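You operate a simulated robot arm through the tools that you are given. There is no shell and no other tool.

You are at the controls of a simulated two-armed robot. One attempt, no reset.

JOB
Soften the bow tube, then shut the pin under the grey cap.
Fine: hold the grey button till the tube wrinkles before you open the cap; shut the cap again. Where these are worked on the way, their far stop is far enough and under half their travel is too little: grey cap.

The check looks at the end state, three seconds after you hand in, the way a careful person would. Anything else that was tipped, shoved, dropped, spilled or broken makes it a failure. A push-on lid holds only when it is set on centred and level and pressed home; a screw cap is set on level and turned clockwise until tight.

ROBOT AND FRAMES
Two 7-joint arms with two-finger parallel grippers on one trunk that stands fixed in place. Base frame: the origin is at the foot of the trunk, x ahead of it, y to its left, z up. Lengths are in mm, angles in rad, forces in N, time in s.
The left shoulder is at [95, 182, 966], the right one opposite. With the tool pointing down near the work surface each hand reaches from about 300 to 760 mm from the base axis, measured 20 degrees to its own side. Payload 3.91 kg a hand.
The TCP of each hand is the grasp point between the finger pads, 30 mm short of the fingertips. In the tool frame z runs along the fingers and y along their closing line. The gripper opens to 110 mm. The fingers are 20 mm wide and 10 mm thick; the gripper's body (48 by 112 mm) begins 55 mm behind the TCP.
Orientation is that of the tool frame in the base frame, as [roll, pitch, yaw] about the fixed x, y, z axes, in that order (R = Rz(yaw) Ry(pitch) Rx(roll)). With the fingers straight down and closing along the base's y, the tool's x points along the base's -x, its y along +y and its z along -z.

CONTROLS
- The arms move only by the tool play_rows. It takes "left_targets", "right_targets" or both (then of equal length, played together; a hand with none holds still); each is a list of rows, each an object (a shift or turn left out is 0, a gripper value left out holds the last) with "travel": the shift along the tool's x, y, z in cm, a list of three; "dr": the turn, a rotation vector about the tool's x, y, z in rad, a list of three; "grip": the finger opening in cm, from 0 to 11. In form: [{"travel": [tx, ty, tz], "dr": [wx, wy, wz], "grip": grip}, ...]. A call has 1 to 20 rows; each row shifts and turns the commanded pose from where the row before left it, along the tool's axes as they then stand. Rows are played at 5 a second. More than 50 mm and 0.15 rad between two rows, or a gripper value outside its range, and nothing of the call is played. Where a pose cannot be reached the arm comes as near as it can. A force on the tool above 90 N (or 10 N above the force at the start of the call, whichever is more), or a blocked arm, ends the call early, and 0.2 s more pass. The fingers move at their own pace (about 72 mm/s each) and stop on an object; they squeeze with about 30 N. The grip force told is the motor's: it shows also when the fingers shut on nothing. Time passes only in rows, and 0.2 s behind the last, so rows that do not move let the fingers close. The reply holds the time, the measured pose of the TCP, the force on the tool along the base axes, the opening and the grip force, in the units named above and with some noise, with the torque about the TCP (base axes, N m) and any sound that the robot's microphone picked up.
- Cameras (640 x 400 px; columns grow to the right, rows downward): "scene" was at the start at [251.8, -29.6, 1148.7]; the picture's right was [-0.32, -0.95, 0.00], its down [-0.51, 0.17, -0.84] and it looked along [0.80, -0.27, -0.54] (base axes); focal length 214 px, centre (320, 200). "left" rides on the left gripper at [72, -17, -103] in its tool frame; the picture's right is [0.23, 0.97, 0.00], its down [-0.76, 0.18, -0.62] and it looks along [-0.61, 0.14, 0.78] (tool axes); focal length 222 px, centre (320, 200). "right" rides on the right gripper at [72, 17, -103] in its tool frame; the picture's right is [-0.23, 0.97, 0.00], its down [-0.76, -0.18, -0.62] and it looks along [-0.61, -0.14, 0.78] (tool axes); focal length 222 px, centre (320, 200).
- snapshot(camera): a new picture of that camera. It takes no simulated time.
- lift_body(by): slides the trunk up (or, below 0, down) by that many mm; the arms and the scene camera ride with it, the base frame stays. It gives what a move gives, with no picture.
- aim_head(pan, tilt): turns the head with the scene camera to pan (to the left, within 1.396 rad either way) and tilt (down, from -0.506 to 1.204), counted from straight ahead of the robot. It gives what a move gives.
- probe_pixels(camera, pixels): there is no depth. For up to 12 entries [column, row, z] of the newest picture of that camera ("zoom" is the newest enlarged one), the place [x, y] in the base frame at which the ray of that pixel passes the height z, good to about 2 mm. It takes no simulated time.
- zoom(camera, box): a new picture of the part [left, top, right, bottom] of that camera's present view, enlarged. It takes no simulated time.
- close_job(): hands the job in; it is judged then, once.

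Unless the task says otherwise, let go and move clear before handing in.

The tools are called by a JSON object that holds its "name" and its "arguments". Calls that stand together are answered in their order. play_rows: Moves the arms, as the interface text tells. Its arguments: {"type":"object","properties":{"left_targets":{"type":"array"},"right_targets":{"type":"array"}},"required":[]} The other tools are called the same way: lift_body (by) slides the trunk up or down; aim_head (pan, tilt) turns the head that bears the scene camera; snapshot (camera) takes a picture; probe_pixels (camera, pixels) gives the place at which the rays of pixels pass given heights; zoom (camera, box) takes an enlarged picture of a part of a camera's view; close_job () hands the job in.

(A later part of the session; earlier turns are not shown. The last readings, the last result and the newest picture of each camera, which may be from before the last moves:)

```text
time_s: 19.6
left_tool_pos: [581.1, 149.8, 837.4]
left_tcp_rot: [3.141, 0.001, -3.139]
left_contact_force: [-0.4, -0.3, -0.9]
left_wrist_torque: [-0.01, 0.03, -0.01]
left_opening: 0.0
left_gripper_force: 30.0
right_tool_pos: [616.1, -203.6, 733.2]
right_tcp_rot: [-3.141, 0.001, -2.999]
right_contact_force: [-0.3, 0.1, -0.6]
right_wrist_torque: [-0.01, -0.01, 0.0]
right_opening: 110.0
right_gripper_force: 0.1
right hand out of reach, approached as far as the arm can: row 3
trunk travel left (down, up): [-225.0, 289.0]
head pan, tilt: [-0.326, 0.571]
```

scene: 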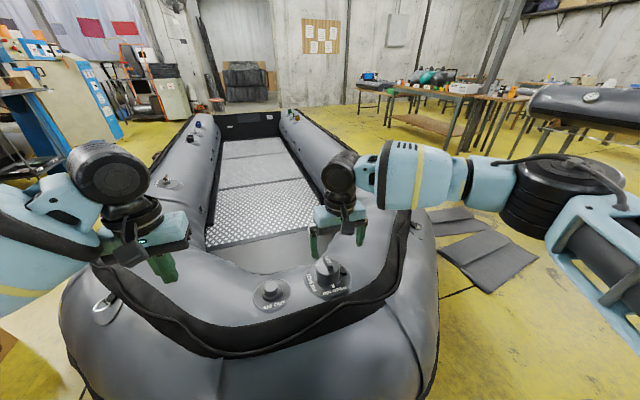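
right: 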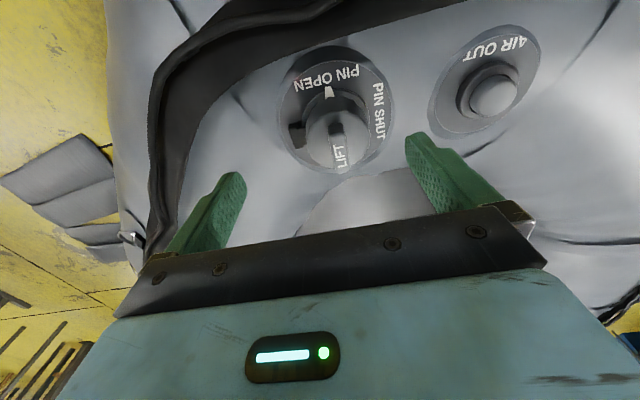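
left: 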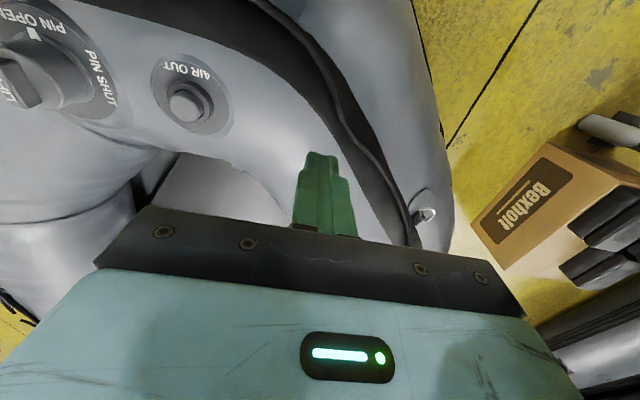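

Yaw is not the limiting joint. I'll look at the whole right arm to understand its posture.

{"name": "aim_head", "arguments": {"pan": -0.75, "tilt": 0.5}}

{"name": "snapshot", "arguments": {"camera": "scene"}}

```text
time_s: 20.5
left_tool_pos: [579.7, 148.8, 838.2]
left_tcp_rot: [-3.14, 0.0, -3.139]
left_contact_force: [-1.1, 0.1, 0.1]
left_wrist_torque: [0.05, 0.0, -0.02]
left_opening: 0.0
left_gripper_force: 29.9
right_tool_pos: [616.0, -204.2, 732.5]
right_tcp_rot: [-3.141, 0.001, -3.003]
right_contact_force: [0.8, -0.1, -0.2]
right_wrist_torque: [0.01, 0.0, -0.05]
right_opening: 110.0
right_gripper_force: 0.0
trunk travel left (down, up): [-225.0, 289.0]
head pan, tilt: [-0.75, 0.499]
```

```text
taken
```

scene: 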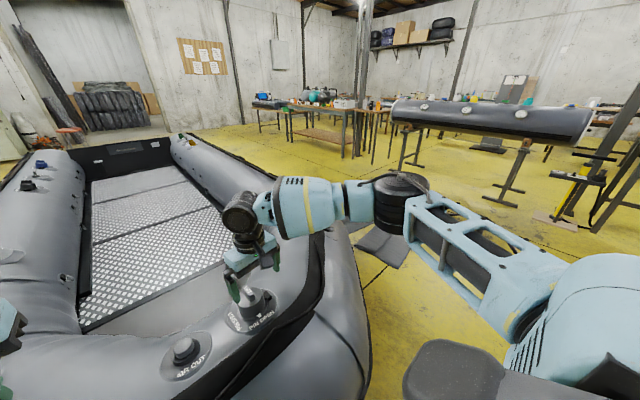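

The arm lies nearly horizontal with the elbow out to the right; the wrist is almost at shoulder height. Raising the trunk should give the arm a better downward slope, so I lift it 120 mm and retry.

{"name": "lift_body", "arguments": {"by": 120}}

{"name": "play_rows", "arguments": {"right_targets": [{"dr": [0, 0, 0.14]}, {"travel": [-1, 0.5, 1]}, {"travel": [-1, 0.5, 1]}, {"travel": [-0.5, 0.5, 1]}]}}

```text
time_s: 22.0
left_tool_pos: [580.6, 149.8, 959.0]
left_tcp_rot: [3.141, -0.001, -3.139]
left_contact_force: [0.4, -0.7, -0.8]
left_wrist_torque: [0.02, 0.02, -0.05]
left_opening: 0.0
left_gripper_force: 29.5
right_tool_pos: [619.6, -204.8, 902.1]
right_tcp_rot: [-3.128, 0.103, -3.0]
right_contact_force: [0.0, 1.1, -0.6]
right_wrist_torque: [0.02, 0.01, 0.0]
right_opening: 110.1
right_gripper_force: 0.0
trunk travel left (down, up): [-345.0, 169.0]
head pan, tilt: [-0.75, 0.499]
```

```text
time_s: 23.0
left_tool_pos: [580.3, 149.8, 959.0]
left_tcp_rot: [3.141, -0.001, -3.14]
left_contact_force: [-0.8, -0.1, -0.2]
left_wrist_torque: [0.01, 0.0, -0.02]
left_opening: 0.1
left_gripper_force: 29.7
right_tool_pos: [618.4, -205.3, 902.0]
right_tcp_rot: [-3.141, 0.105, 3.141]
right_contact_force: [-0.3, 0.7, -0.4]
right_wrist_torque: [0.02, 0.0, -0.01]
right_opening: 109.9
right_gripper_force: 0.0
right hand out of reach, approached as far as the arm can: row 2, 3, 4
trunk travel left (down, up): [-345.0, 169.0]
head pan, tilt: [-0.75, 0.499]
```

The lift raised the right hand by 170 mm instead of 120 and tilted it by 0.1 rad, so something odd is happening to that arm. Let me look.

{"name": "snapshot", "arguments": {"camera": "scene"}}

{"name": "snapshot", "arguments": {"camera": "right"}}

{"name": "snapshot", "arguments": {"camera": "left"}}

```text
taken
```

scene: 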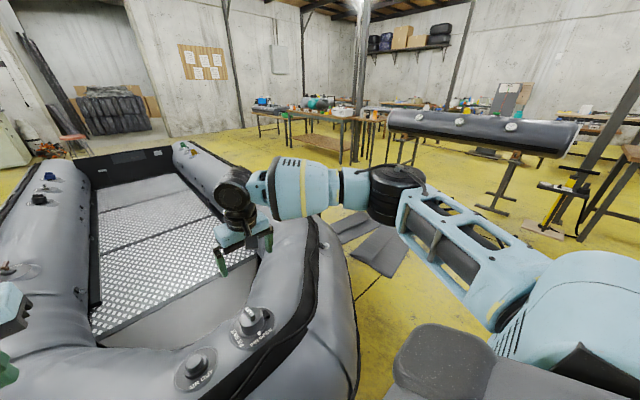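

```text
taken
```

right: 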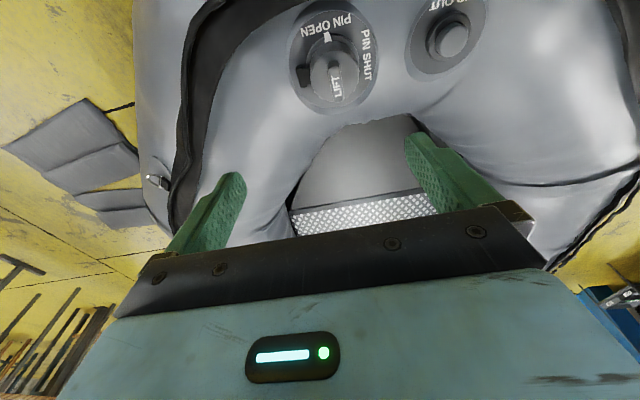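

```text
taken
```

left: 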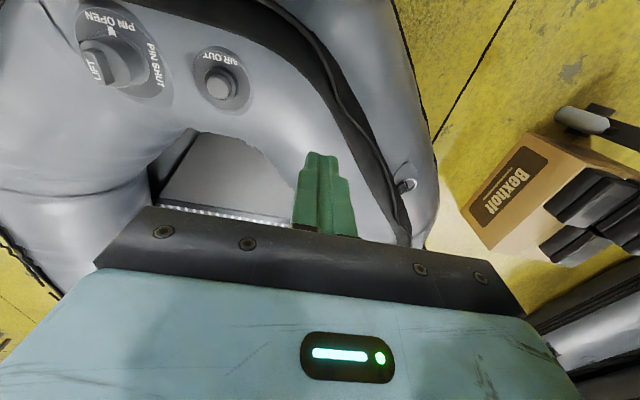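

The limit is independent of trunk height and acts on the wrist position, so I'll tilt the hand instead: pitching the fingers forward keeps the wrist further back, and the finger pads stay parallel to the tab faces. I pitch by about 0.3 rad in place.

{"name": "play_rows", "arguments": {"right_targets": [{"dr": [0, -0.14, 0]}, {"dr": [0, -0.14, 0]}, {"travel": [0, 1, 0]}, {"travel": [0, 1, 0]}]}}

```text
time_s: 24.0
left_tool_pos: [579.1, 150.0, 958.9]
left_tcp_rot: [-3.141, -0.001, -3.14]
left_contact_force: [0.1, 0.6, 0.4]
left_wrist_torque: [0.02, -0.02, 0.02]
left_opening: 0.2
left_gripper_force: 30.2
right_tool_pos: [618.4, -184.0, 903.6]
right_tcp_rot: [3.141, 0.385, 3.141]
right_contact_force: [-1.0, 0.0, 1.0]
right_wrist_torque: [0.01, -0.04, 0.0]
right_opening: 109.9
right_gripper_force: 0.0
trunk travel left (down, up): [-345.0, 169.0]
head pan, tilt: [-0.75, 0.499]
```

The tilt frees the arm (now at y −184). I move above the tab and turn the head back to the cap.

{"name": "play_rows", "arguments": {"right_targets": [{"travel": [1.04, 0.06, 3.9]}, {"travel": [1.04, 0.06, 3.9]}, {"travel": [1.04, 0.06, 3.9]}, {"travel": [1.04, 0.06, 3.9]}]}}

{"name": "aim_head", "arguments": {"pan": -0.4, "tilt": 0.85}}

{"name": "snapshot", "arguments": {"camera": "scene"}}

{"name": "snapshot", "arguments": {"camera": "right"}}

```text
time_s: 25.0
left_tool_pos: [579.2, 148.7, 958.7]
left_tcp_rot: [-3.141, 0.0, -3.139]
left_contact_force: [-0.4, -1.0, 0.5]
left_wrist_torque: [-0.02, -0.03, 0.0]
left_opening: 0.2
left_gripper_force: 30.0
right_tool_pos: [625.5, -193.9, 749.6]
right_tcp_rot: [3.14, 0.385, 3.142]
right_contact_force: [-1.0, 0.2, -0.1]
right_wrist_torque: [0.01, -0.05, 0.01]
right_opening: 110.0
right_gripper_force: 0.0
right hand out of reach, approached as far as the arm can: row 3, 4
trunk travel left (down, up): [-345.0, 169.0]
head pan, tilt: [-0.75, 0.499]
```

```text
time_s: 25.8
left_tool_pos: [579.6, 148.6, 959.0]
left_tcp_rot: [-3.141, 0.001, -3.14]
left_contact_force: [0.0, 0.3, -0.3]
left_wrist_torque: [0.04, 0.0, 0.0]
left_opening: 0.0
left_gripper_force: 29.8
right_tool_pos: [626.3, -194.5, 749.1]
right_tcp_rot: [3.141, 0.383, -3.141]
right_contact_force: [-0.4, 0.0, -0.2]
right_wrist_torque: [0.01, 0.0, 0.03]
right_opening: 110.1
right_gripper_force: 0.1
trunk travel left (down, up): [-345.0, 169.0]
head pan, tilt: [-0.4, 0.85]
```

```text
taken
```

scene: 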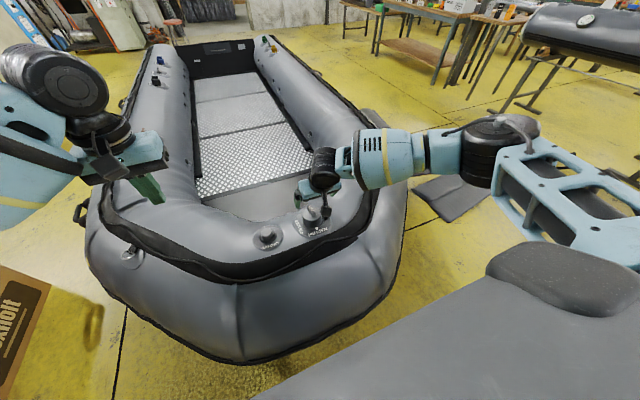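

```text
taken
```

right: 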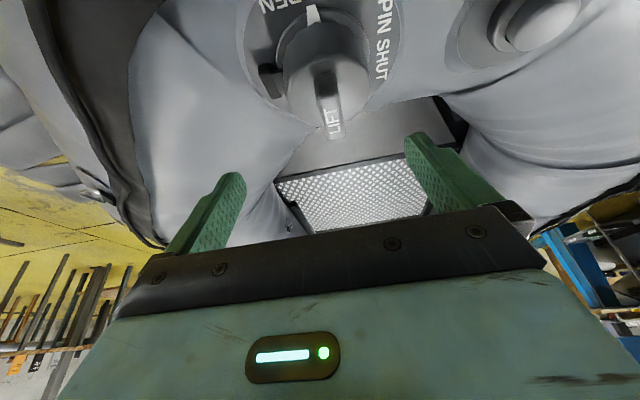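

The right arm stalls again at (626,−194,749): its shoulder seems to be at a limit in this elbow-out posture. I'll retract the right hand and level it, then try re-approaching from a more inward, nearer start so the elbow posture changes.

{"name": "play_rows", "arguments": {"right_targets": [{"travel": [0.5, -1.0, -3.5], "dr": [0, 0.07, 0]}, {"travel": [1.5, -1, -3], "dr": [0, 0.08, 0]}, {"travel": [3, 0, -2.5], "dr": [0, 0.08, 0]}, {"travel": [3.5, 1, -2], "dr": [0, 0.08, 0]}, {"travel": [4, 1, -1], "dr": [0, 0.075, 0]}, {"travel": [4, 1, 0]}, {"travel": [4, 1, 0]}]}}

{"name": "aim_head", "arguments": {"pan": -0.9, "tilt": 0.6}}

{"name": "snapshot", "arguments": {"camera": "scene"}}

```text
time_s: 27.4
left_tool_pos: [579.8, 149.6, 960.3]
left_tcp_rot: [-3.141, 0.001, 3.142]
left_contact_force: [-0.2, 0.0, -0.1]
left_wrist_torque: [-0.01, 0.03, -0.02]
left_opening: 0.0
left_gripper_force: 29.7
right_tool_pos: [390.5, -177.2, 841.9]
right_tcp_rot: [3.141, 0.001, 3.141]
right_contact_force: [0.2, 1.2, 0.4]
right_wrist_torque: [0.0, 0.0, 0.0]
right_opening: 109.9
right_gripper_force: 0.1
trunk travel left (down, up): [-345.0, 169.0]
head pan, tilt: [-0.4, 0.85]
```

```text
time_s: 28.3
left_tool_pos: [580.2, 149.7, 959.1]
left_tcp_rot: [-3.141, 0.0, -3.14]
left_contact_force: [-0.1, -0.8, 0.0]
left_wrist_torque: [-0.01, -0.02, 0.0]
left_opening: 0.1
left_gripper_force: 30.3
right_tool_pos: [391.1, -176.5, 841.6]
right_tcp_rot: [-3.142, -0.002, 3.141]
right_contact_force: [-0.7, 0.2, -0.1]
right_wrist_torque: [-0.02, 0.02, -0.02]
right_opening: 110.0
right_gripper_force: 0.1
trunk travel left (down, up): [-345.0, 169.0]
head pan, tilt: [-0.901, 0.6]
```

```text
taken
```

scene: 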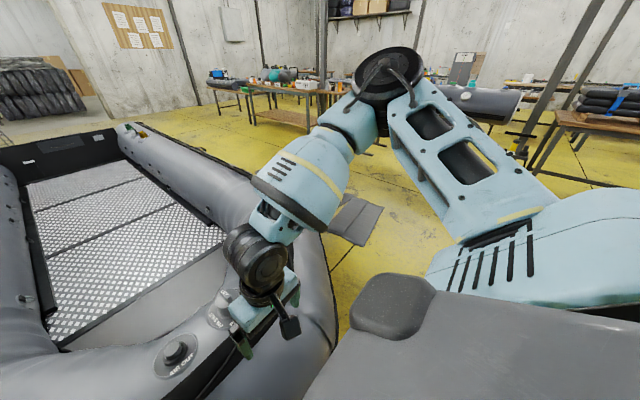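

The right hand is back at (391,−177,842) with the elbow raised. Now I try a different path: inward first, then lower, then forward.

{"name": "play_rows", "arguments": {"right_targets": [{"travel": [-2, 4, 1]}, {"travel": [-2, 4, 1]}, {"travel": [-4, 1, 1]}, {"travel": [-4, 0, 1]}, {"travel": [-4, 0, 1]}, {"travel": [-4, 0, 1]}]}}

{"name": "snapshot", "arguments": {"camera": "scene"}}

```text
time_s: 29.7
left_tool_pos: [580.1, 149.5, 958.9]
left_tcp_rot: [-3.14, 0.0, -3.14]
left_contact_force: [1.0, 0.0, 0.0]
left_wrist_torque: [0.0, 0.01, 0.04]
left_opening: 0.0
left_gripper_force: 29.6
right_tool_pos: [449.3, -115.5, 821.8]
right_tcp_rot: [3.141, -0.003, 3.14]
right_contact_force: [0.2, -0.5, 0.9]
right_wrist_torque: [0.01, 0.01, -0.02]
right_opening: 109.9
right_gripper_force: 0.1
right hand out of reach, approached as far as the arm can: row 2, 3, 4, 5, 6
trunk travel left (down, up): [-345.0, 169.0]
head pan, tilt: [-0.901, 0.6]
```

```text
taken
```

scene: 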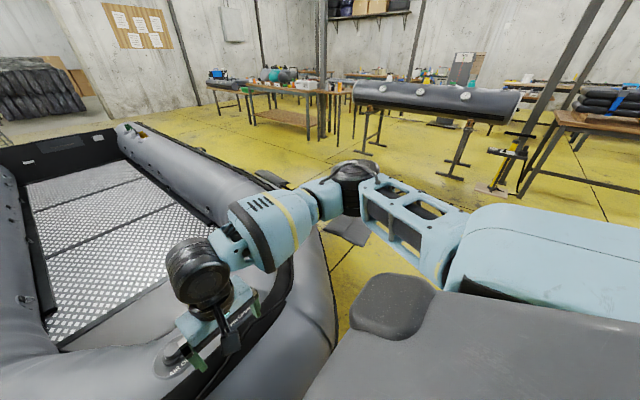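

The right arm cannot swing inward in this posture, while the left arm earlier crossed well past the midline. I'll look at the left arm's posture for comparison.

{"name": "aim_head", "arguments": {"pan": 0.8, "tilt": 0.6}}

{"name": "snapshot", "arguments": {"camera": "scene"}}

```text
time_s: 31.5
left_tool_pos: [579.8, 149.3, 958.8]
left_tcp_rot: [-3.14, 0.0, -3.14]
left_contact_force: [0.5, 0.0, -0.5]
left_wrist_torque: [0.0, 0.01, 0.02]
left_opening: 0.3
left_gripper_force: 30.2
right_tool_pos: [450.6, -115.4, 822.9]
right_tcp_rot: [-3.141, -0.002, -3.141]
right_contact_force: [0.5, -0.2, -0.2]
right_wrist_torque: [-0.02, -0.01, 0.0]
right_opening: 110.0
right_gripper_force: 0.1
trunk travel left (down, up): [-345.0, 169.0]
head pan, tilt: [0.799, 0.6]
```

```text
taken
```

scene: 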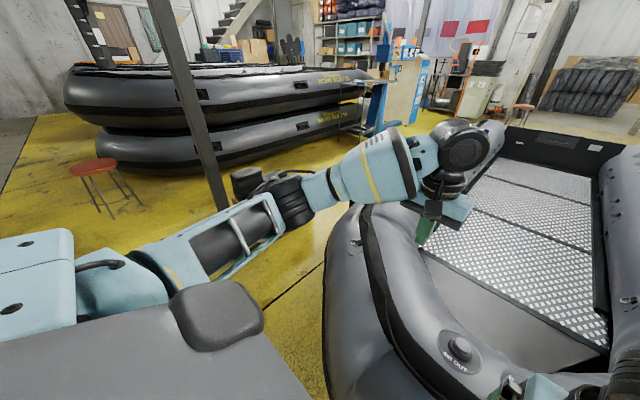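

The left arm's posture is different; the right arm is limited in swinging inward. Better idea: keep the right wrist on its own (−y) side by rolling the hand so the fingers point towards +y/down, and turn it 90° so the fingers close along x onto the tab's two ends (40 mm apart) — then the roll does not matter for the grip, and it suits the cap's swing. I'll turn the hand now in free space.

{"name": "play_rows", "arguments": {"right_targets": [{"travel": [0, -4, 0]}, {"travel": [0, -4, 0]}, {"dr": [0, 0, 0.143]}, {"dr": [0, 0, 0.143]}, {"dr": [0, 0, 0.143]}, {"dr": [0, 0, 0.143]}, {"dr": [0, 0, 0.143]}, {"dr": [0, 0, 0.143]}, {"dr": [0, 0, 0.143]}, {"dr": [0, 0, 0.143]}, {"dr": [0, 0, 0.143]}, {"dr": [0, 0, 0.143]}, {"dr": [0, 0, 0.141]}]}}

{"name": "aim_head", "arguments": {"pan": -0.4, "tilt": 0.8}}

{"name": "snapshot", "arguments": {"camera": "scene"}}

```text
time_s: 34.3
left_tool_pos: [579.9, 149.0, 959.1]
left_tcp_rot: [-3.14, -0.002, -3.141]
left_contact_force: [0.4, -0.2, 0.1]
left_wrist_torque: [0.0, 0.0, 0.01]
left_opening: 0.0
left_gripper_force: 29.8
right_tool_pos: [449.5, -195.1, 821.4]
right_tcp_rot: [-3.14, 0.001, 1.569]
right_contact_force: [-0.3, 0.0, -0.3]
right_wrist_torque: [0.04, -0.02, 0.04]
right_opening: 110.0
right_gripper_force: 0.1
trunk travel left (down, up): [-345.0, 169.0]
head pan, tilt: [0.799, 0.6]
```

```text
time_s: 35.7
left_tool_pos: [580.6, 148.5, 959.4]
left_tcp_rot: [3.14, -0.001, -3.141]
left_contact_force: [0.0, -0.7, 1.1]
left_wrist_torque: [0.02, -0.01, 0.0]
left_opening: 0.1
left_gripper_force: 30.1
right_tool_pos: [450.2, -195.5, 821.5]
right_tcp_rot: [-3.14, -0.001, 1.572]
right_contact_force: [0.3, -0.2, 1.2]
right_wrist_torque: [0.02, 0.03, 0.0]
right_opening: 110.3
right_gripper_force: 0.0
trunk travel left (down, up): [-345.0, 169.0]
head pan, tilt: [-0.4, 0.799]
```

```text
taken
```

scene: 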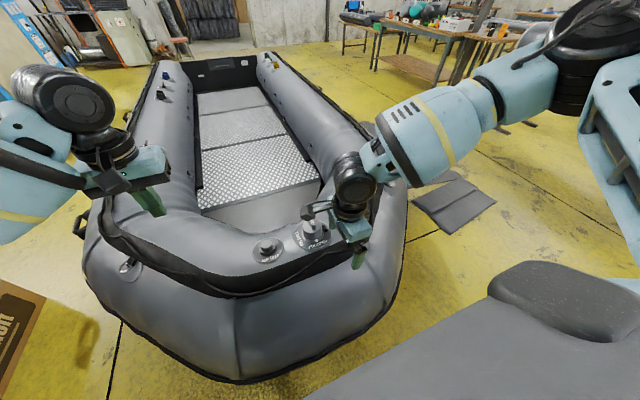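

The turn worked (yaw 1.57). Now I tilt the hand 0.45 rad about x (wrist to −y) and move to a pre-grasp above the tab.

{"name": "play_rows", "arguments": {"right_targets": [{"dr": [0, 0.15, 0]}, {"dr": [0, 0.15, 0]}, {"dr": [0, 0.149, 0]}, {"travel": [-1.08, 3.78, 1.09]}, {"travel": [-1.08, 3.78, 1.09]}, {"travel": [-1.08, 3.78, 1.09]}, {"travel": [-1.08, 3.78, 1.09]}, {"travel": [-1.08, 3.78, 1.09]}]}}

{"name": "snapshot", "arguments": {"camera": "right"}}

{"name": "snapshot", "arguments": {"camera": "scene"}}

```text
time_s: 37.5
left_tool_pos: [581.3, 149.3, 960.0]
left_tcp_rot: [-3.141, -0.001, -3.139]
left_contact_force: [-0.4, 0.2, -0.4]
left_wrist_torque: [-0.01, -0.02, 0.01]
left_opening: 0.0
left_gripper_force: 30.1
right_tool_pos: [633.1, -223.6, 750.7]
right_tcp_rot: [-3.141, -0.45, 1.572]
right_contact_force: [-0.2, -0.1, 0.6]
right_wrist_torque: [0.02, 0.04, -0.03]
right_opening: 110.2
right_gripper_force: 0.0
right hand out of reach, approached as far as the arm can: row 8
trunk travel left (down, up): [-345.0, 169.0]
head pan, tilt: [-0.4, 0.799]
```

```text
taken
```

right: 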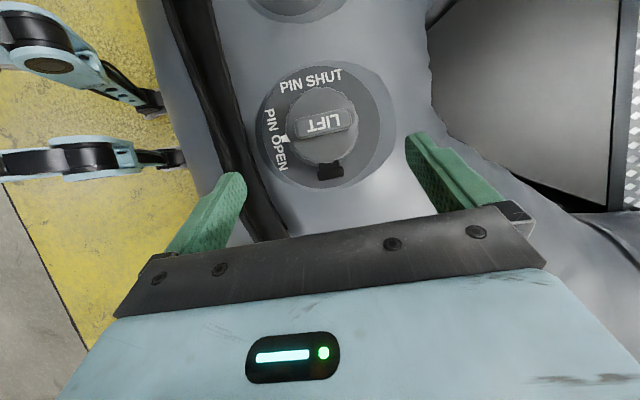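

```text
taken
```

scene: 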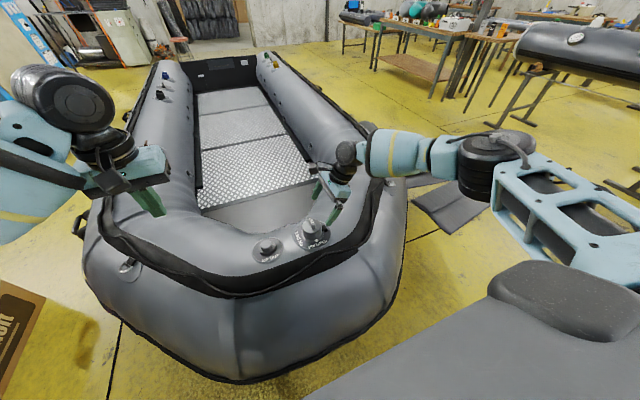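

The hand got to (633,−224,751) with only the last few mm refused. A lower shoulder should add a little horizontal reach, so I raise the hand 120 mm, lower the trunk 120 mm, and try the last stretch again.

{"name": "play_rows", "arguments": {"right_targets": [{"travel": [1.3, 0, -2.7]}, {"travel": [1.3, 0, -2.7]}, {"travel": [1.3, 0, -2.7]}, {"travel": [1.3, 0, -2.7]}]}}

{"name": "lift_body", "arguments": {"by": -60}}

```text
time_s: 38.5
left_tool_pos: [579.5, 150.1, 958.6]
left_tcp_rot: [-3.141, -0.001, -3.141]
left_contact_force: [0.4, -0.7, -0.4]
left_wrist_torque: [0.02, 0.03, -0.01]
left_opening: 0.0
left_gripper_force: 29.8
right_tool_pos: [630.9, -223.4, 871.6]
right_tcp_rot: [-3.141, -0.449, 1.573]
right_contact_force: [-0.5, 0.8, -0.1]
right_wrist_torque: [0.02, 0.0, 0.0]
right_opening: 109.8
right_gripper_force: 0.2
trunk travel left (down, up): [-345.0, 169.0]
head pan, tilt: [-0.4, 0.799]
```

```text
time_s: 39.5
left_tool_pos: [580.8, 149.6, 898.9]
left_tcp_rot: [-3.141, -0.001, -3.141]
left_contact_force: [-0.2, 0.5, 0.5]
left_wrist_torque: [0.02, 0.0, 0.01]
left_opening: 0.0
left_gripper_force: 30.3
right_tool_pos: [632.5, -223.8, 811.6]
right_tcp_rot: [-3.141, -0.45, 1.569]
right_contact_force: [0.3, 0.0, 0.1]
right_wrist_torque: [-0.01, 0.02, 0.01]
right_opening: 110.2
right_gripper_force: 0.1
trunk travel left (down, up): [-285.0, 229.0]
head pan, tilt: [-0.4, 0.799]
```

The trunk lowered cleanly with the hand. Now I test forward and then the approach direction.

{"name": "play_rows", "arguments": {"right_targets": [{"travel": [0, 0.8, 0]}, {"travel": [0, 0, 3]}, {"travel": [-1, 0, 2]}]}}

```text
time_s: 40.3
left_tool_pos: [580.1, 149.3, 898.1]
left_tcp_rot: [3.141, 0.0, -3.14]
left_contact_force: [-1.0, 0.3, -0.5]
left_wrist_torque: [0.02, -0.03, 0.0]
left_opening: 0.0
left_gripper_force: 29.7
right_tool_pos: [642.0, -210.4, 760.9]
right_tcp_rot: [-3.14, -0.45, 1.57]
right_contact_force: [-0.1, 0.7, 0.0]
right_wrist_torque: [-0.05, -0.01, -0.01]
right_opening: 109.9
right_gripper_force: 0.0
trunk travel left (down, up): [-285.0, 229.0]
head pan, tilt: [-0.4, 0.799]
```

That works: now at (642,−210,761) with no reach complaint. Let me look from both cameras.

{"name": "snapshot", "arguments": {"camera": "right"}}

{"name": "zoom", "arguments": {"camera": "scene", "box": [200, 150, 440, 300]}}

```text
taken
```

right: 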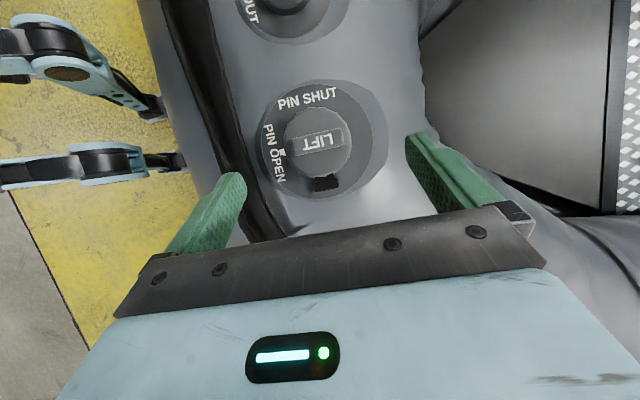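

```text
2.67 times, centred on (320, 225) of scene
```

zoom: 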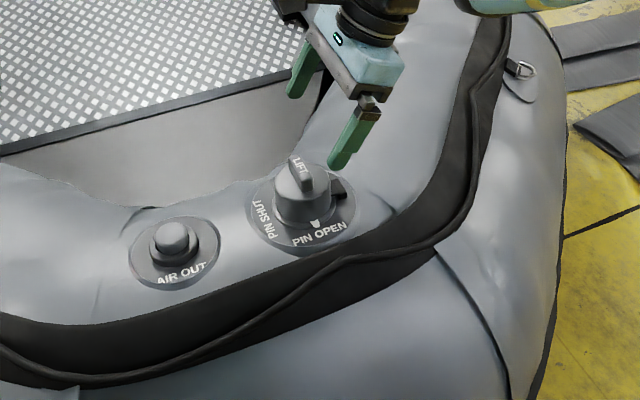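

The right camera now looks down on the cap with the tab at (318,142). I'll zoom and probe its ends and faces.

{"name": "zoom", "arguments": {"camera": "right", "box": [240, 70, 400, 210]}}

```text
2.86 times, centred on (320, 140) of right
```

zoom: 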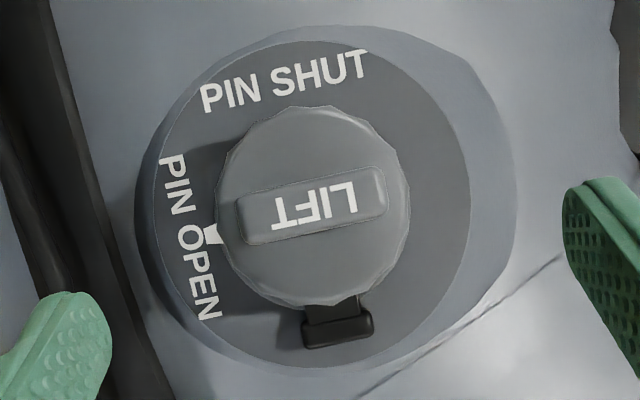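

Very clear top view. Probing tab ends, tab long faces, the cap rim, the hinge block and the pointer.

{"name": "probe_pixels", "arguments": {"camera": "zoom", "pixels": [[238, 222, 680], [387, 191, 680], [312, 205, 680], [306, 182, 680], [318, 232, 680], [311, 105, 663], [311, 306, 663], [213, 215, 663], [410, 195, 663], [337, 330, 633], [305, 335, 633], [372, 328, 633]]}}

{"name": "probe_pixels", "arguments": {"camera": "zoom", "pixels": [[205, 237, 628], [140, 200, 622], [516, 190, 622], [152, 200, 624], [471, 195, 624], [310, 38, 624], [300, 368, 624]]}}

```text
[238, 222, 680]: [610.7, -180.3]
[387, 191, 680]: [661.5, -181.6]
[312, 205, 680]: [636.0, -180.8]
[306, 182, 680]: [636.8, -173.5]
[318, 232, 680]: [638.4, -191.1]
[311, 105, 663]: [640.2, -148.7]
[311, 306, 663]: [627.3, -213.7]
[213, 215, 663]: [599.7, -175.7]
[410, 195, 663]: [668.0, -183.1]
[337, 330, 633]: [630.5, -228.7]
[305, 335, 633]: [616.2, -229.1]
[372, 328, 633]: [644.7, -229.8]
```

```text
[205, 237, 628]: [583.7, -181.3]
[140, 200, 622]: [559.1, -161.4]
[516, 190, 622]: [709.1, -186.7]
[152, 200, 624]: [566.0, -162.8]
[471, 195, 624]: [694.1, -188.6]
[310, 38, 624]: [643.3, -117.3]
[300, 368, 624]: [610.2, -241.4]
```

The tab spans x 611–661 at y≈−181 (centre 636), cap centre (634,−181), hinge block centre (630,−229). I set the opening to 75 mm and approach along the tool axis, stopping about 20 mm short.

{"name": "play_rows", "arguments": {"right_targets": [{"travel": [-0.4, -0.3, 1.0], "grip": 7.5}, {"travel": [-0.4, -0.3, 1.5]}, {"travel": [-0.37, 0, 1.5]}, {}]}}

{"name": "zoom", "arguments": {"camera": "right", "box": [200, 50, 440, 230]}}

{"name": "zoom", "arguments": {"camera": "scene", "box": [270, 180, 370, 255]}}

```text
time_s: 41.3
left_tool_pos: [579.5, 148.7, 901.0]
left_tcp_rot: [3.141, -0.001, 3.141]
left_contact_force: [0.2, -0.5, 0.7]
left_wrist_torque: [-0.01, 0.0, 0.0]
left_opening: 0.0
left_gripper_force: 30.0
right_tool_pos: [635.2, -204.1, 720.9]
right_tcp_rot: [3.14, -0.449, 1.571]
right_contact_force: [-0.1, -0.2, 0.2]
right_wrist_torque: [-0.03, -0.01, 0.03]
right_opening: 75.1
right_gripper_force: 0.2
trunk travel left (down, up): [-285.0, 229.0]
head pan, tilt: [-0.4, 0.799]
```

```text
2.22 times, centred on (320, 140) of right
```

zoom: 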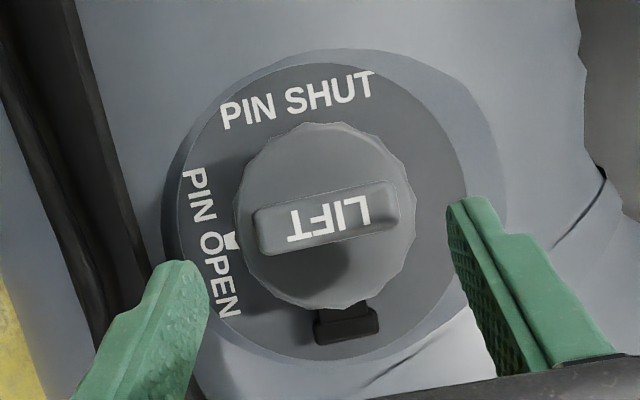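

```text
5.33 times, centred on (320, 218) of scene
```

zoom: 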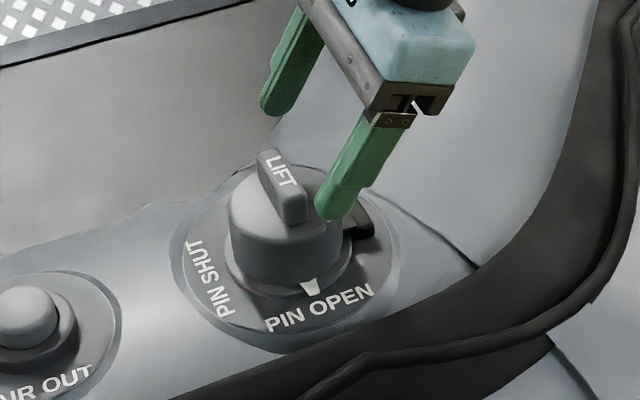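

Fingers straddle the tab symmetrically and sit about 23 mm back along the tool axis. I advance 22 mm watching force, then look before closing.

{"name": "play_rows", "arguments": {"right_targets": [{"travel": [0, 0.05, 0.8]}, {"travel": [0, 0, 0.8]}, {"travel": [0, 0, 0.6]}, {}]}}

{"name": "zoom", "arguments": {"camera": "right", "box": [200, 50, 440, 230]}}

{"name": "zoom", "arguments": {"camera": "scene", "box": [290, 190, 360, 245]}}

```text
time_s: 42.3
left_tool_pos: [580.2, 149.9, 900.7]
left_tcp_rot: [-3.141, 0.0, -3.139]
left_contact_force: [-0.1, -0.6, -0.1]
left_wrist_torque: [0.0, -0.01, 0.01]
left_opening: 0.1
left_gripper_force: 30.2
right_tool_pos: [635.8, -194.5, 700.4]
right_tcp_rot: [3.141, -0.451, 1.571]
right_contact_force: [0.3, 0.7, 0.2]
right_wrist_torque: [-0.02, -0.02, -0.04]
right_opening: 75.0
right_gripper_force: 0.1
trunk travel left (down, up): [-285.0, 229.0]
head pan, tilt: [-0.4, 0.799]
```

```text
2.22 times, centred on (320, 140) of right
```

zoom: 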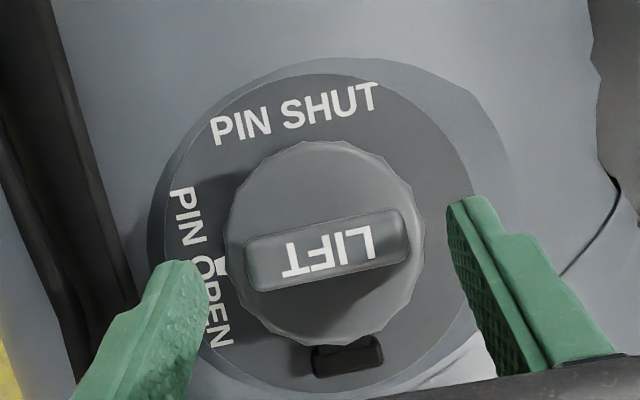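

```text
7.27 times, centred on (325, 218) of scene
```

zoom: 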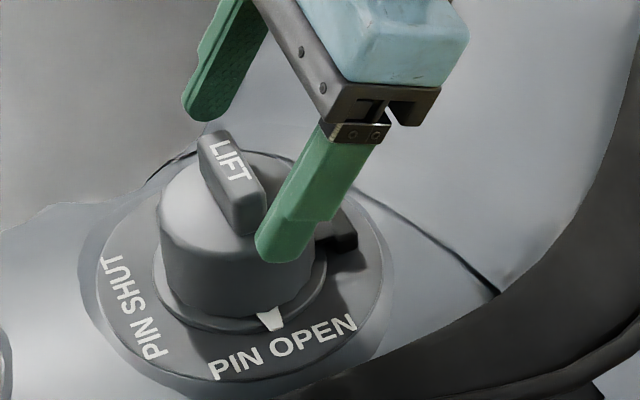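

The finger ends lie about 8 mm below the tab's top and level with its ends, so closing should pinch the tab ends. Closing now.

{"name": "play_rows", "arguments": {"right_targets": [{"grip": 5.5}, {"grip": 4.0}, {"grip": 4.0}, {}]}}

{"name": "zoom", "arguments": {"camera": "right", "box": [200, 50, 440, 230]}}

{"name": "zoom", "arguments": {"camera": "scene", "box": [290, 190, 360, 245]}}

```text
time_s: 43.3
left_tool_pos: [580.9, 149.2, 897.4]
left_tcp_rot: [3.141, -0.002, -3.139]
left_contact_force: [0.2, -0.3, -0.2]
left_wrist_torque: [0.01, 0.01, 0.01]
left_opening: 0.2
left_gripper_force: 29.9
right_tool_pos: [636.3, -194.8, 701.2]
right_tcp_rot: [3.138, -0.451, 1.57]
right_contact_force: [18.5, -1.1, 0.2]
right_wrist_torque: [-0.26, -0.12, -0.39]
right_opening: 48.6
right_gripper_force: 44.9
trunk travel left (down, up): [-285.0, 229.0]
head pan, tilt: [-0.4, 0.799]
```

```text
2.22 times, centred on (320, 140) of right
```

zoom: 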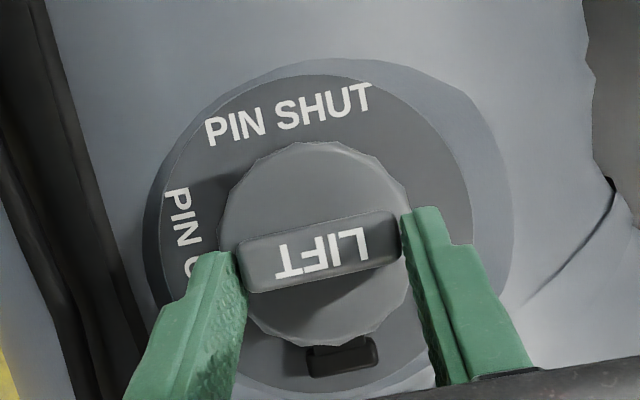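

```text
7.27 times, centred on (325, 218) of scene
```

zoom: 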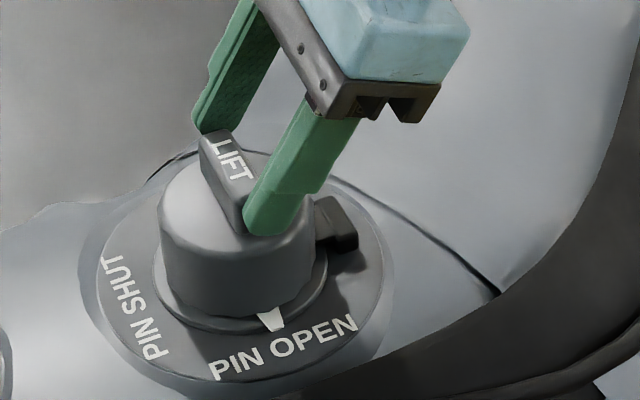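

The tab is pinched at 48.6 mm opening, but there is an 18 N sideways push along +x, so the hand should shift slightly +x to be centred.

{"name": "play_rows", "arguments": {"right_targets": [{"travel": [0, 0.15, 0]}, {}]}}

```text
time_s: 43.9
left_tool_pos: [581.1, 150.4, 898.3]
left_tcp_rot: [3.141, -0.001, -3.14]
left_contact_force: [0.4, -0.2, -0.1]
left_wrist_torque: [-0.04, -0.04, 0.02]
left_opening: 0.0
left_gripper_force: 29.8
right_tool_pos: [636.3, -194.7, 701.9]
right_tcp_rot: [3.14, -0.45, 1.569]
right_contact_force: [21.0, 0.6, 1.6]
right_wrist_torque: [-0.23, 0.13, -0.55]
right_opening: 48.9
right_gripper_force: 45.2
trunk travel left (down, up): [-285.0, 229.0]
head pan, tilt: [-0.4, 0.799]
```

The force rose slightly, so I try the other way: 3 mm towards −x.

{"name": "play_rows", "arguments": {"right_targets": [{"travel": [0, -0.3, 0]}, {}]}}

```text
time_s: 44.5
left_tool_pos: [580.3, 149.2, 898.2]
left_tcp_rot: [3.141, -0.002, -3.141]
left_contact_force: [-0.2, 0.0, 0.3]
left_wrist_torque: [0.02, 0.0, -0.01]
left_opening: 0.1
left_gripper_force: 29.9
right_tool_pos: [636.3, -194.8, 702.9]
right_tcp_rot: [3.135, -0.451, 1.57]
right_contact_force: [27.6, -5.3, 8.8]
right_wrist_torque: [-0.92, 0.22, -0.2]
right_opening: 48.7
right_gripper_force: 44.7
trunk travel left (down, up): [-285.0, 229.0]
head pan, tilt: [-0.4, 0.799]
```

Moving −x raised the force, so the centre lies to +x. Shifting +4 mm and reading again.

{"name": "play_rows", "arguments": {"right_targets": [{"travel": [0, 0.2, 0]}, {"travel": [0, 0.2, 0]}, {}]}}

```text
time_s: 45.3
left_tool_pos: [581.4, 149.5, 898.2]
left_tcp_rot: [-3.141, -0.001, -3.14]
left_contact_force: [0.1, -0.8, 0.2]
left_wrist_torque: [0.0, -0.01, 0.05]
left_opening: 0.0
left_gripper_force: 30.1
right_tool_pos: [636.3, -195.2, 701.7]
right_tcp_rot: [3.14, -0.45, 1.57]
right_contact_force: [23.4, -1.4, 5.2]
right_wrist_torque: [-0.45, -0.12, -0.51]
right_opening: 48.6
right_gripper_force: 45.3
right hand out of reach, approached as far as the arm can: row 2
trunk travel left (down, up): [-285.0, 229.0]
head pan, tilt: [-0.4, 0.799]
```

The arm is at its forward limit here, hence the side force. I'll let go, back off, lower the trunk more for extra reach, and regrasp.

{"name": "play_rows", "arguments": {"right_targets": [{"grip": 7.5}, {}, {"travel": [0, -0.2, -1.5]}, {"travel": [0, 0, -3]}, {"travel": [1, 0, -4]}, {"travel": [1, 0, -4]}, {"travel": [1, 0, -3]}]}}

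{"name": "lift_body", "arguments": {"by": -100}}

```text
time_s: 46.9
left_tool_pos: [580.4, 149.0, 898.7]
left_tcp_rot: [-3.141, 0.001, -3.14]
left_contact_force: [-0.4, 0.0, 0.9]
left_wrist_torque: [0.03, 0.03, -0.01]
left_opening: 0.0
left_gripper_force: 30.0
right_tool_pos: [632.8, -235.4, 854.7]
right_tcp_rot: [-3.139, -0.448, 1.571]
right_contact_force: [0.6, -0.3, 0.4]
right_wrist_torque: [0.0, -0.02, -0.01]
right_opening: 75.0
right_gripper_force: 0.1
trunk travel left (down, up): [-285.0, 229.0]
head pan, tilt: [-0.4, 0.799]
```

```text
time_s: 48.2
left_tool_pos: [579.5, 148.2, 799.8]
left_tcp_rot: [3.141, -0.001, -3.141]
left_contact_force: [-0.4, 0.4, 0.0]
left_wrist_torque: [0.02, -0.03, -0.03]
left_opening: 0.0
left_gripper_force: 29.4
right_tool_pos: [632.6, -236.1, 755.8]
right_tcp_rot: [-3.14, -0.451, 1.571]
right_contact_force: [-0.1, 0.0, 0.8]
right_wrist_torque: [-0.03, -0.05, 0.04]
right_opening: 74.8
right_gripper_force: 0.0
trunk travel left (down, up): [-185.0, 329.0]
head pan, tilt: [-0.4, 0.799]
```

Trunk now at −40 mm. Testing the forward reach at this height.

{"name": "play_rows", "arguments": {"right_targets": [{"travel": [0, 1, 0.5]}, {"travel": [0.5, 1, 1]}, {"travel": [0.5, 0, 1]}]}}

```text
time_s: 49.0
left_tool_pos: [580.0, 150.2, 798.2]
left_tcp_rot: [3.141, 0.0, -3.14]
left_contact_force: [-0.1, 0.3, 1.3]
left_wrist_torque: [-0.01, -0.01, 0.02]
left_opening: 0.0
left_gripper_force: 30.1
right_tool_pos: [652.5, -214.9, 735.3]
right_tcp_rot: [-3.139, -0.448, 1.571]
right_contact_force: [-0.6, 0.4, 0.7]
right_wrist_torque: [-0.01, -0.01, -0.01]
right_opening: 75.2
right_gripper_force: 0.1
trunk travel left (down, up): [-185.0, 329.0]
head pan, tilt: [-0.4, 0.799]
```

Reach is better now (652,−215,735). I approach the tab again, aiming at x≈638.

{"name": "play_rows", "arguments": {"right_targets": [{"travel": [0.34, -0.7, 0.5]}, {"travel": [0, -0.75, 0.8]}, {"travel": [0, 0, 0.9]}, {"travel": [0, 0, 0.9]}, {"travel": [0, 0, 0.8]}, {}]}}

{"name": "zoom", "arguments": {"camera": "right", "box": [200, 50, 440, 230]}}

{"name": "snapshot", "arguments": {"camera": "scene"}}

```text
time_s: 50.4
left_tool_pos: [579.9, 149.2, 799.7]
left_tcp_rot: [3.141, 0.002, -3.139]
left_contact_force: [-0.5, 0.5, -0.1]
left_wrist_torque: [0.0, 0.0, 0.03]
left_opening: 0.0
left_gripper_force: 29.8
right_tool_pos: [638.7, -195.2, 702.5]
right_tcp_rot: [-3.141, -0.449, 1.573]
right_contact_force: [-0.3, 0.1, 0.5]
right_wrist_torque: [0.01, -0.01, 0.02]
right_opening: 75.0
right_gripper_force: 0.0
trunk travel left (down, up): [-185.0, 329.0]
head pan, tilt: [-0.4, 0.799]
```

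```text
2.22 times, centred on (320, 140) of right
```

zoom: 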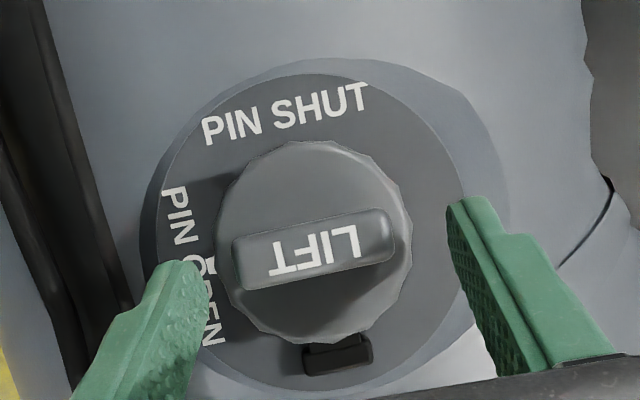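

```text
taken
```

scene: 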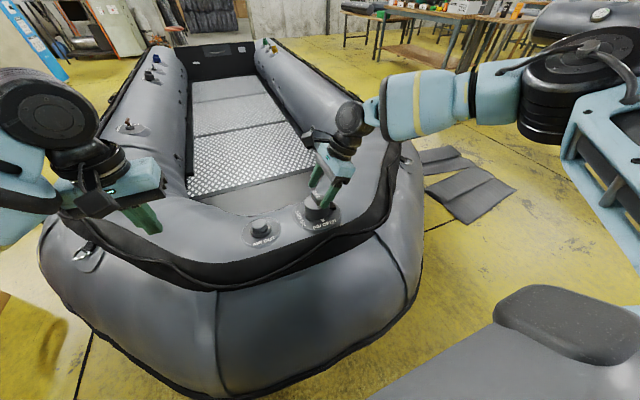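

By the picture the fingers (inner edges 210 and 447) are centred at column 328 and the tab at 314, a few mm to −x. I close here gently and read the side force to settle the centring question.

{"name": "play_rows", "arguments": {"right_targets": [{"grip": 5.5}, {"grip": 4.6}, {}]}}

{"name": "zoom", "arguments": {"camera": "right", "box": [200, 50, 440, 230]}}

```text
time_s: 51.2
left_tool_pos: [579.8, 148.9, 800.1]
left_tcp_rot: [-3.141, 0.0, -3.14]
left_contact_force: [0.5, -0.6, 0.6]
left_wrist_torque: [-0.03, -0.01, -0.01]
left_opening: 0.1
left_gripper_force: 29.4
right_tool_pos: [637.3, -195.9, 702.5]
right_tcp_rot: [-3.138, -0.448, 1.572]
right_contact_force: [-8.8, -0.9, -0.2]
right_wrist_torque: [0.01, 0.25, 0.06]
right_opening: 50.2
right_gripper_force: 4.5
trunk travel left (down, up): [-185.0, 329.0]
head pan, tilt: [-0.4, 0.799]
```

```text
2.22 times, centred on (320, 140) of right
```

zoom: 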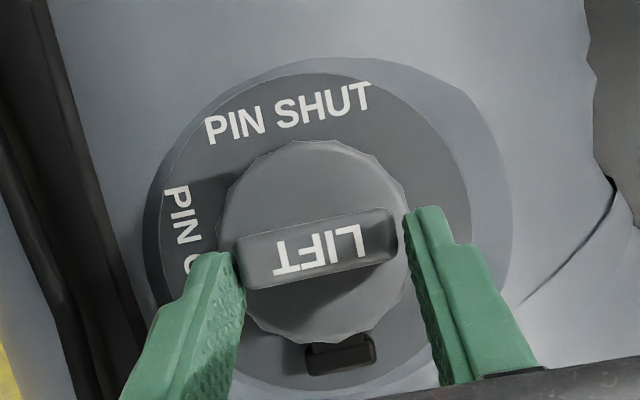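

Now the force is −8.8 N with only the near finger touching, so the centre is about x 636.7. I shift −1.5 mm and close fully.

{"name": "play_rows", "arguments": {"right_targets": [{"travel": [0, -0.15, 0]}, {"grip": 4.3}, {}, {}]}}

```text
time_s: 52.2
left_tool_pos: [579.1, 149.6, 799.0]
left_tcp_rot: [3.141, 0.0, -3.14]
left_contact_force: [0.8, 0.4, 0.1]
left_wrist_torque: [0.02, -0.01, 0.01]
left_opening: 0.2
left_gripper_force: 30.2
right_tool_pos: [636.5, -195.3, 703.4]
right_tcp_rot: [-3.141, -0.451, 1.571]
right_contact_force: [-3.4, 0.8, -0.9]
right_wrist_torque: [0.07, 0.44, -0.14]
right_opening: 48.3
right_gripper_force: 45.1
trunk travel left (down, up): [-185.0, 329.0]
head pan, tilt: [-0.4, 0.799]
```

Well centred (−3 N), but the tips only overlap the tab by about 5 mm. I open a little, go 3.5 mm deeper, and close again.

{"name": "play_rows", "arguments": {"right_targets": [{"grip": 5.6}, {"travel": [0, 0, 0.35]}, {}, {"grip": 4.3}, {}, {}]}}

{"name": "zoom", "arguments": {"camera": "right", "box": [200, 50, 440, 230]}}

{"name": "zoom", "arguments": {"camera": "scene", "box": [280, 175, 360, 235]}}

```text
time_s: 53.6
left_tool_pos: [580.0, 148.5, 799.2]
left_tcp_rot: [-3.141, -0.001, -3.141]
left_contact_force: [0.0, -0.1, -0.8]
left_wrist_torque: [0.01, 0.01, -0.02]
left_opening: 0.0
left_gripper_force: 29.6
right_tool_pos: [637.9, -194.8, 698.9]
right_tcp_rot: [-3.14, -0.449, 1.57]
right_contact_force: [-2.4, -1.9, 3.0]
right_wrist_torque: [-0.13, 0.79, -0.12]
right_opening: 48.9
right_gripper_force: 44.5
trunk travel left (down, up): [-185.0, 329.0]
head pan, tilt: [-0.4, 0.799]
```

```text
2.22 times, centred on (320, 140) of right
```

zoom: 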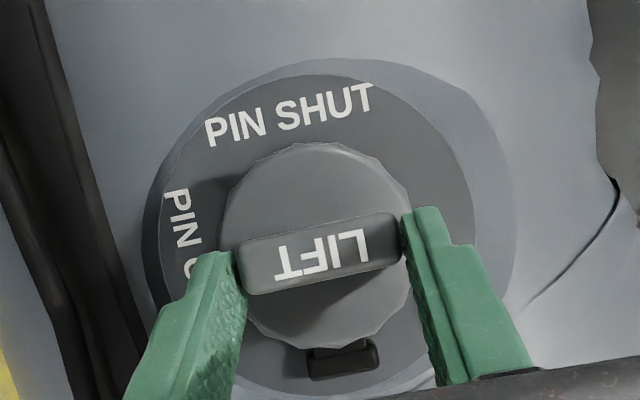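

```text
6.67 times, centred on (320, 205) of scene
```

zoom: 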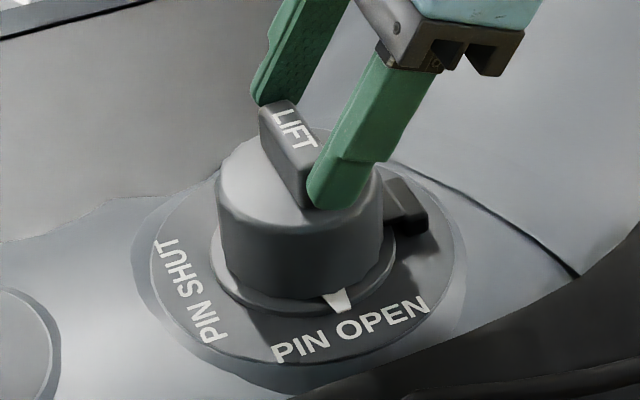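

Good, firm grip on the tab ends. Now I start lifting along the hinge arc (pivot near y −229, z 633), rolling the hand a little as it goes, first 20° and check.

{"name": "play_rows", "arguments": {"right_targets": [{"travel": [-0.28, 0, -0.5], "dr": [0, 0.035, 0]}, {"travel": [-0.28, 0, -0.5], "dr": [0, 0.035, 0]}, {"travel": [-0.33, 0, -0.48], "dr": [0, 0.035, 0]}, {"travel": [-0.33, 0, -0.48], "dr": [0, 0.035, 0]}]}}

{"name": "zoom", "arguments": {"camera": "scene", "box": [280, 165, 376, 235]}}

{"name": "zoom", "arguments": {"camera": "right", "box": [200, 50, 440, 230]}}

```text
time_s: 54.6
left_tool_pos: [580.2, 150.0, 798.0]
left_tcp_rot: [3.141, -0.004, -3.14]
left_contact_force: [0.5, -1.0, 0.3]
left_wrist_torque: [-0.01, -0.03, -0.01]
left_opening: 0.1
left_gripper_force: 30.1
right_tool_pos: [638.0, -212.9, 710.6]
right_tcp_rot: [-3.138, -0.59, 1.567]
right_contact_force: [3.6, 12.3, -12.7]
right_wrist_torque: [1.14, 0.38, -0.91]
right_opening: 48.7
right_gripper_force: 45.3
trunk travel left (down, up): [-185.0, 329.0]
head pan, tilt: [-0.4, 0.799]
```

```text
5.71 times, centred on (328, 200) of scene
```

zoom: 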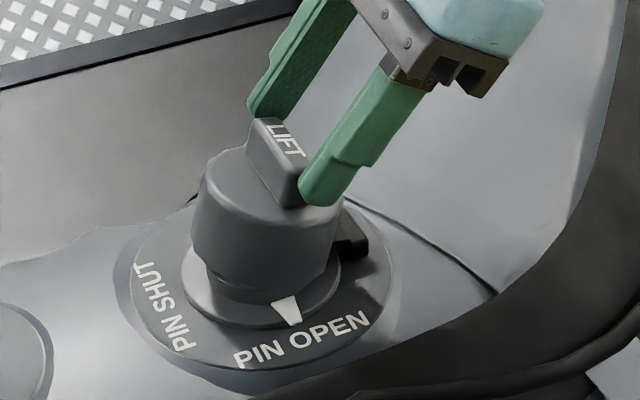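

```text
2.22 times, centred on (320, 140) of right
```

zoom: 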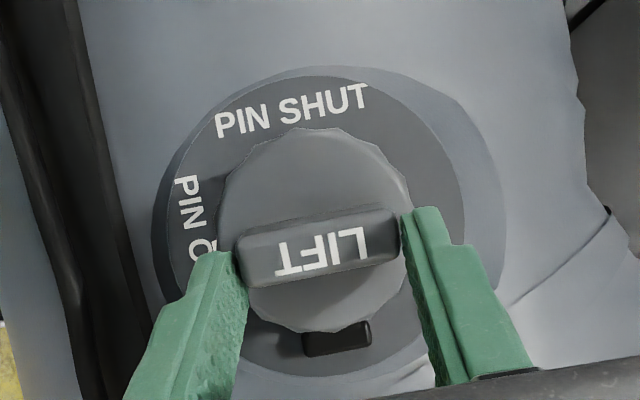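

The cap is lifting about its hinge (rim raised in the scene zoom) with modest, mostly tangential force. Continuing along the arc to about 60°.

{"name": "play_rows", "arguments": {"right_targets": [{"travel": [-0.38, 0, -0.46], "dr": [0, 0.035, 0]}, {"travel": [-0.38, 0, -0.46], "dr": [0, 0.035, 0]}, {"travel": [-0.42, 0, -0.42], "dr": [0, 0.035, 0]}, {"travel": [-0.42, 0, -0.42], "dr": [0, 0.035, 0]}]}}

{"name": "zoom", "arguments": {"camera": "scene", "box": [280, 165, 376, 235]}}

{"name": "zoom", "arguments": {"camera": "right", "box": [200, 50, 440, 230]}}

```text
time_s: 55.6
left_tool_pos: [581.3, 149.7, 798.8]
left_tcp_rot: [-3.14, -0.003, -3.141]
left_contact_force: [0.5, 0.7, -0.4]
left_wrist_torque: [0.01, 0.01, 0.01]
left_opening: 0.1
left_gripper_force: 30.1
right_tool_pos: [637.9, -237.5, 715.1]
right_tcp_rot: [3.142, -0.731, 1.572]
right_contact_force: [14.2, 14.1, -8.5]
right_wrist_torque: [1.16, 0.18, -0.87]
right_opening: 48.6
right_gripper_force: 45.2
trunk travel left (down, up): [-185.0, 329.0]
head pan, tilt: [-0.4, 0.799]
```

```text
5.71 times, centred on (328, 200) of scene
```

zoom: 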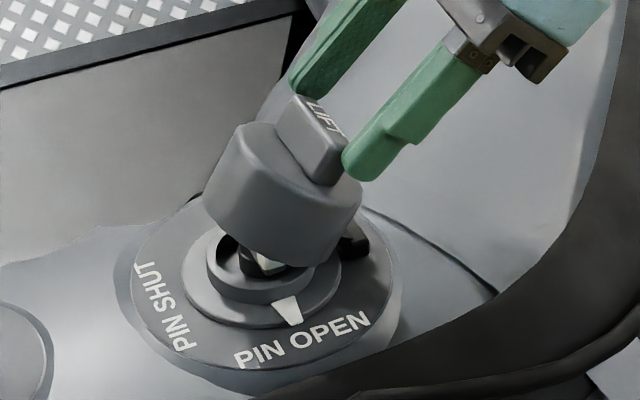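

```text
2.22 times, centred on (320, 140) of right
```

zoom: 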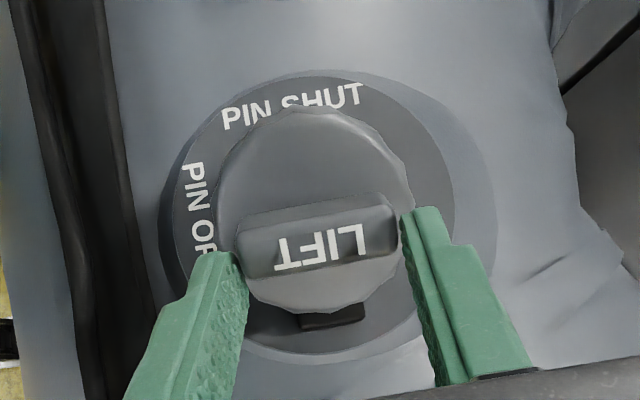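

The cap is open about 40°, with the pin's collar showing beneath. Continuing along the arc to about 80°.

{"name": "play_rows", "arguments": {"right_targets": [{"travel": [-0.47, 0, -0.385], "dr": [0, 0.035, 0]}, {"travel": [-0.47, 0, -0.385], "dr": [0, 0.035, 0]}, {"travel": [-0.5, 0, -0.35], "dr": [0, 0.035, 0]}, {"travel": [-0.5, 0, -0.35], "dr": [0, 0.035, 0]}]}}

{"name": "zoom", "arguments": {"camera": "scene", "box": [280, 155, 376, 235]}}

```text
time_s: 56.6
left_tool_pos: [580.8, 149.2, 798.9]
left_tcp_rot: [-3.141, 0.0, -3.139]
left_contact_force: [0.7, 0.4, -0.8]
left_wrist_torque: [0.0, -0.01, -0.05]
left_opening: 0.3
left_gripper_force: 30.0
right_tool_pos: [639.5, -260.7, 714.0]
right_tcp_rot: [3.136, -0.871, 1.572]
right_contact_force: [19.6, 15.6, 1.3]
right_wrist_torque: [1.38, 0.11, -0.92]
right_opening: 48.5
right_gripper_force: 45.2
trunk travel left (down, up): [-185.0, 329.0]
head pan, tilt: [-0.4, 0.799]
```

```text
5.00 times, centred on (328, 195) of scene
```

zoom: 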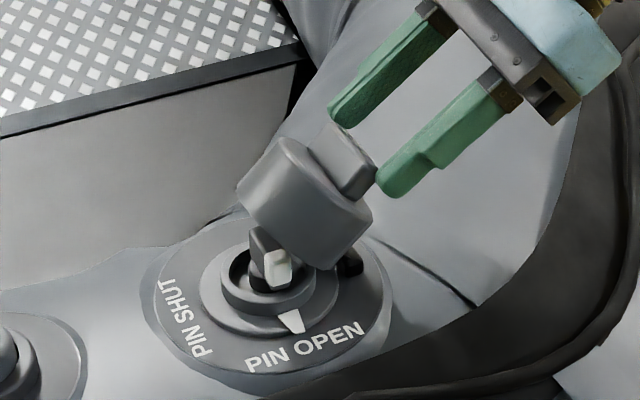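

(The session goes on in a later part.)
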